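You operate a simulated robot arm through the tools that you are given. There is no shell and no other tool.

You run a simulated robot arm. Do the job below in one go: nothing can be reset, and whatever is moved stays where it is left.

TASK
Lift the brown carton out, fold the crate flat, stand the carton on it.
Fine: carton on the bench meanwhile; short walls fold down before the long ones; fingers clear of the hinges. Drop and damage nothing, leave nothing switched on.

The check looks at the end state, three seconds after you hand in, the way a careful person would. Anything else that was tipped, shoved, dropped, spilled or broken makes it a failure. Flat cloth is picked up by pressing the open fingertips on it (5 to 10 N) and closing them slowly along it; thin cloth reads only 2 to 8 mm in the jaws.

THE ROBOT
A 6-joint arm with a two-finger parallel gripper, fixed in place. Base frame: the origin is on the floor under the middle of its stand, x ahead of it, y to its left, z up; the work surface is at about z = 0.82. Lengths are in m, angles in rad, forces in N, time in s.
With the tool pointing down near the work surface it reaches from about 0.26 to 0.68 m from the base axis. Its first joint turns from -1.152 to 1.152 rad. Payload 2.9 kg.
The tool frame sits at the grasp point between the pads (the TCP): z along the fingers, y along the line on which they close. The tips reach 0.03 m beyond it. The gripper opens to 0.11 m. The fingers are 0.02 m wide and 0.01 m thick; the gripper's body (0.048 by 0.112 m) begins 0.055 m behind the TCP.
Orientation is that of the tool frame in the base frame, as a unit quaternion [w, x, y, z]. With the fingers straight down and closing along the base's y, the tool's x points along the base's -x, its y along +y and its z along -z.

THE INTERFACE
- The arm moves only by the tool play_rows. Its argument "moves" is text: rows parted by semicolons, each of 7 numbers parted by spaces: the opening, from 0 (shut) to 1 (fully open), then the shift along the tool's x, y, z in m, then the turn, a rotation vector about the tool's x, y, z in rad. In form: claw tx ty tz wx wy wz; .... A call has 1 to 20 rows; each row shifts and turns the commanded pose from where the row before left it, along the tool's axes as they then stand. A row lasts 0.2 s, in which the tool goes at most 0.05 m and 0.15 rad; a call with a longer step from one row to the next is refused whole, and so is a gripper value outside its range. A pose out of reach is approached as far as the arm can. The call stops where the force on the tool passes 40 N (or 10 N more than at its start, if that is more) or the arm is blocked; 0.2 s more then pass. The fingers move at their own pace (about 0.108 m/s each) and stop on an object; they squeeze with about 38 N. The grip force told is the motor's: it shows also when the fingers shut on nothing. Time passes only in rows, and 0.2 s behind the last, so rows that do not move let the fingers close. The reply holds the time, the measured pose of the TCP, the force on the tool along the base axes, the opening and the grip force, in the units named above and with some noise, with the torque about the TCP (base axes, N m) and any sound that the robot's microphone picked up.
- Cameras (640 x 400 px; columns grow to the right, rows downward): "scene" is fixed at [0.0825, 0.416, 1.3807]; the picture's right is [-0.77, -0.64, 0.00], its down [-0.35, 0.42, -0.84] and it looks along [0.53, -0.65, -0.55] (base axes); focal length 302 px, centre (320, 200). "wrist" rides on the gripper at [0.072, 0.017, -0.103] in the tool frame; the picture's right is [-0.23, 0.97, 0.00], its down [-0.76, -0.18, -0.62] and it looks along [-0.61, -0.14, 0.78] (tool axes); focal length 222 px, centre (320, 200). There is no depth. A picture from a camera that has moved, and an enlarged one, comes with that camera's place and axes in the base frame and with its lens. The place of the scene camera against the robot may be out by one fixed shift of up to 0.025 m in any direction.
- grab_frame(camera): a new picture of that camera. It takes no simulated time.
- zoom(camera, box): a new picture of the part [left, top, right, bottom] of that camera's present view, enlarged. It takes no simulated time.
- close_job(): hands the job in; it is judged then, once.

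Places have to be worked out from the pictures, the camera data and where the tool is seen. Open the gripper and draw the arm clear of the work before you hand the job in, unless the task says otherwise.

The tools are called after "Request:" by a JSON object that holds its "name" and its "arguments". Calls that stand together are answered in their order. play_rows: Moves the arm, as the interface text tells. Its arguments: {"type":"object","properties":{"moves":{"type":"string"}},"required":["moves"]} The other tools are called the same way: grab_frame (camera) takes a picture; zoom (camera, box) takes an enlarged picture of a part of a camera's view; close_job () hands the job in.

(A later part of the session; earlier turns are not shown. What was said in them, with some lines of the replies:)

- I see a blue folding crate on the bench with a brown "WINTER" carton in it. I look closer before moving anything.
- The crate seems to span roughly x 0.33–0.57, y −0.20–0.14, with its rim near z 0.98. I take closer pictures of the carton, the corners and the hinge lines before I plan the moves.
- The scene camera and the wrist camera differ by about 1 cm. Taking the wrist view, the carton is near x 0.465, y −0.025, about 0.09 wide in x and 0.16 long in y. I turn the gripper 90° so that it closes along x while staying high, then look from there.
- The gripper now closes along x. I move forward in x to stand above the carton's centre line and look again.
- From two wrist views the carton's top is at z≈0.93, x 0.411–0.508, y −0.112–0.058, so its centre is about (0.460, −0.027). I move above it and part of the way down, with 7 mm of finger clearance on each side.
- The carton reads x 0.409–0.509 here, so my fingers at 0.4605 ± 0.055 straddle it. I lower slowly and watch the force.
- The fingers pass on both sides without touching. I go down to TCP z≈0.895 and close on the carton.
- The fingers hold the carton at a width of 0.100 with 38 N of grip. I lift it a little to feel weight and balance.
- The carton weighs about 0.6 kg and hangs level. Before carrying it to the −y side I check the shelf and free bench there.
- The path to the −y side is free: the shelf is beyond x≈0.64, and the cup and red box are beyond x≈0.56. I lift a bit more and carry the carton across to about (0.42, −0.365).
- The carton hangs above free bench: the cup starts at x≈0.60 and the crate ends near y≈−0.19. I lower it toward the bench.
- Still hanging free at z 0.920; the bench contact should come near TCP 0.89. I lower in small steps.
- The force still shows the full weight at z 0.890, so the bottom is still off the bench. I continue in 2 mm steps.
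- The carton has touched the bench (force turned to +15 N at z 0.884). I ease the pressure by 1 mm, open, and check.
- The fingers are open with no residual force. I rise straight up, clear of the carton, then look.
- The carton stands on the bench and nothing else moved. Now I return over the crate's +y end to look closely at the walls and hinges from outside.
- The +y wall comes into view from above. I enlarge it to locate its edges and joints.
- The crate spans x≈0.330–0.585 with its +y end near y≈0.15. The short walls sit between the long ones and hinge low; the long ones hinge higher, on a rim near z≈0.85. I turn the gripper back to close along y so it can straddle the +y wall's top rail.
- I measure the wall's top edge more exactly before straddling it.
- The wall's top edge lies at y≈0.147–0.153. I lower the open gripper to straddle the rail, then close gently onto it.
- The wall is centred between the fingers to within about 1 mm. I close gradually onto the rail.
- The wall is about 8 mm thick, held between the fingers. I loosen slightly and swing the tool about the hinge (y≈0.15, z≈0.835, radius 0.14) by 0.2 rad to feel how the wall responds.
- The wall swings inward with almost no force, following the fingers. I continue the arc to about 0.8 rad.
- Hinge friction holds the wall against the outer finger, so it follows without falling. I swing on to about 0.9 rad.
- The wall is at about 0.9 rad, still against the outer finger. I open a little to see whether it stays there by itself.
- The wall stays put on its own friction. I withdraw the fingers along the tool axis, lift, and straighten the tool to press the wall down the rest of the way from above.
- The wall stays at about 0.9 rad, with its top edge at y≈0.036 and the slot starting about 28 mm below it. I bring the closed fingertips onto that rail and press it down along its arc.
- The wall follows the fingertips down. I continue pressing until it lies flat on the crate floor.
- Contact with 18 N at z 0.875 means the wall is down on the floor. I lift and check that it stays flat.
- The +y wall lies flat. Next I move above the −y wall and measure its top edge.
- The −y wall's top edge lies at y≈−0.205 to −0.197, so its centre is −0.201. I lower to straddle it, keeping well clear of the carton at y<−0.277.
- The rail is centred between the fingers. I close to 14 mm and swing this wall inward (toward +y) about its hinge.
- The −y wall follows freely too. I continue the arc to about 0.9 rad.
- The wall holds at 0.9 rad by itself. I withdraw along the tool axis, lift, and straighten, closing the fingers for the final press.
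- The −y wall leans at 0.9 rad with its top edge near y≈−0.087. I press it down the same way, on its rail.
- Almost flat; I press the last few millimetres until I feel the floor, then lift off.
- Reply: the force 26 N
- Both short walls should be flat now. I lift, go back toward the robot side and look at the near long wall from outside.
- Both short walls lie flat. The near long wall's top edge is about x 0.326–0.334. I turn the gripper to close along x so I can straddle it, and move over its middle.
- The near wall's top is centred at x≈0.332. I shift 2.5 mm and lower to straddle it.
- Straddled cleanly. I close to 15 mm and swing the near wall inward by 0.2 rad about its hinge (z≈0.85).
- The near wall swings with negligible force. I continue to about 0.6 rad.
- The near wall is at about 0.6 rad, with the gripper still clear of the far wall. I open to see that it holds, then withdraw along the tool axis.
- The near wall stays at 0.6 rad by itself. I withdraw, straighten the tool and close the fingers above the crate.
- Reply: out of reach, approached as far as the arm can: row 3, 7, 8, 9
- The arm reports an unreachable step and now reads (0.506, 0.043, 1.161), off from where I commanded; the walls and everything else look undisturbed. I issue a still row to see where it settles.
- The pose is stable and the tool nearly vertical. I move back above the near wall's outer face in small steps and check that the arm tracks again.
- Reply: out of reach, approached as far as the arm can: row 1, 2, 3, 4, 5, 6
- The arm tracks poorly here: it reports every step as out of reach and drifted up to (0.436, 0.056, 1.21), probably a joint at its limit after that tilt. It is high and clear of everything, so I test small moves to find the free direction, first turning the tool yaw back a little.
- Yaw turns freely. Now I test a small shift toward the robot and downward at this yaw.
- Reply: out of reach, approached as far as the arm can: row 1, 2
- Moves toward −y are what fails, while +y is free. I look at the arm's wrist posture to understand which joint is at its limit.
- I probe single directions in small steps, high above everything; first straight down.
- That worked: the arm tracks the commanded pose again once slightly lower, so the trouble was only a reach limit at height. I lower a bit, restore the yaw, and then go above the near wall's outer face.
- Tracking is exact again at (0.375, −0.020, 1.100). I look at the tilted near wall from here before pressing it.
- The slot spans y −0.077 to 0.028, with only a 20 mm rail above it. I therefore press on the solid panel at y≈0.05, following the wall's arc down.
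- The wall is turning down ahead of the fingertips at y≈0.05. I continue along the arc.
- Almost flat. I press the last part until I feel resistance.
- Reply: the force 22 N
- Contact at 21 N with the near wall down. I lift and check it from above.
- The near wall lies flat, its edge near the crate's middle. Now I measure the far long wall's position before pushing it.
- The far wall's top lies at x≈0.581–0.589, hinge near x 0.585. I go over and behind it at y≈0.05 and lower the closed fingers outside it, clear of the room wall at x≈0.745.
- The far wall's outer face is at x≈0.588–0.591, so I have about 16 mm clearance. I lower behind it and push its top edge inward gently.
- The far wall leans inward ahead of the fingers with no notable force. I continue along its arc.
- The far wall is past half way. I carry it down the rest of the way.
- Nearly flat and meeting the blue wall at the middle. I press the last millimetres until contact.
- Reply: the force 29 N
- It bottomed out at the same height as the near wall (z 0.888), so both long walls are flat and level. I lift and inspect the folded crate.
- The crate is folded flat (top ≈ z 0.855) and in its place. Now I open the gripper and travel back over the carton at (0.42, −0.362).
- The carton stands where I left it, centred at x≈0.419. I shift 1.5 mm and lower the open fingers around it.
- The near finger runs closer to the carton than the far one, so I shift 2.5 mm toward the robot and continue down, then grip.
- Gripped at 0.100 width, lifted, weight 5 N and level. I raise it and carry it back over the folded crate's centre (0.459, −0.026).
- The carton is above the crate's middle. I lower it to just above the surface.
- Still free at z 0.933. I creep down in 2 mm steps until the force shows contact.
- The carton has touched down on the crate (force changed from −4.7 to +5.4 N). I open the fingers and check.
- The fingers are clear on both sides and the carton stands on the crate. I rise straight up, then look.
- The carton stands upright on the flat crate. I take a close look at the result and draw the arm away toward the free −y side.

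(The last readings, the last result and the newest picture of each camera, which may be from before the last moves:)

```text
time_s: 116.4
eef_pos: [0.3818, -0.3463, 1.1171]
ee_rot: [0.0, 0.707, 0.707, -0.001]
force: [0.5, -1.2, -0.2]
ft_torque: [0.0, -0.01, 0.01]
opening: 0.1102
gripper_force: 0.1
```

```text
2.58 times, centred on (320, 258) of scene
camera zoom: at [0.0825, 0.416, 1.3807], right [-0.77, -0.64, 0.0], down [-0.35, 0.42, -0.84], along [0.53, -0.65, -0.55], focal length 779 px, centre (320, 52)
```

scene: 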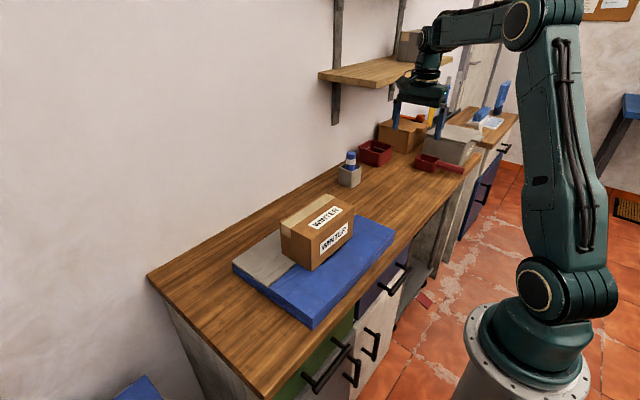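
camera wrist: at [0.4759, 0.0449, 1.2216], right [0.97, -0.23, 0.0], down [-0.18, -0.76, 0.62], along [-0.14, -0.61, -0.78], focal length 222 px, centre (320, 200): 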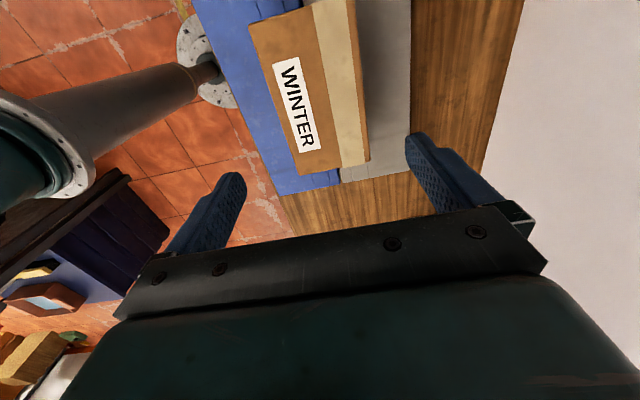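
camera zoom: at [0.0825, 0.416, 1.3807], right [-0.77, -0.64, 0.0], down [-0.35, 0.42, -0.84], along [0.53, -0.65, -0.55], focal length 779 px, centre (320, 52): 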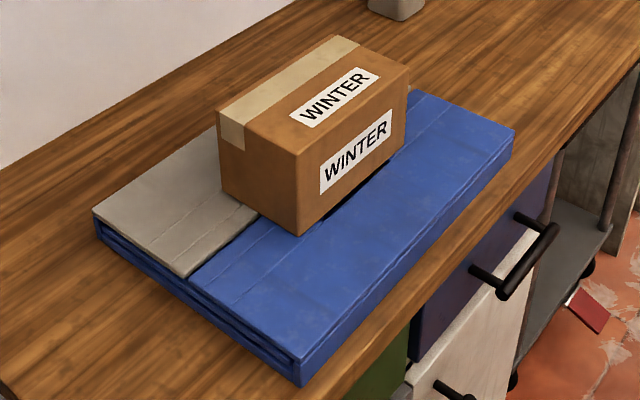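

The crate is folded flat and the carton stands upright and steady on it. The cup, red boxes and scoop are where they were, and the gripper is open with the arm drawn clear, so I hand in.

Request:
{"name": "close_job", "arguments": {}}

```text
The job is handed in.
```

The crate is folded flat on the bench, and the carton stands upright in the middle of it. I've handed the job in; the verdict isn't back yet.

- **Carton:** I lifted it out and set it on the bench on the right (−y) side while I worked. It then went back onto the folded crate. It was never dropped, and it hung level each time I lifted it.
- **Folding:** The two short walls went down first, then the near long wall, then the far one. Each wall stayed put by itself when let go, so none fell. I handled them at or near their top edges, away from the hinges.
- **Reach limit:** After I tilted the near long wall, the arm hit a reach limit and drifted up, ending about 10 cm off its commanded position. It was clear of everything and touched nothing, and it followed commands normally once lowered a little.
- **Surroundings:** In the last pictures, the crate is where it started and the cup, red boxes and scoop look undisturbed. The gripper is open, the arm is drawn clear, and I switched nothing on.
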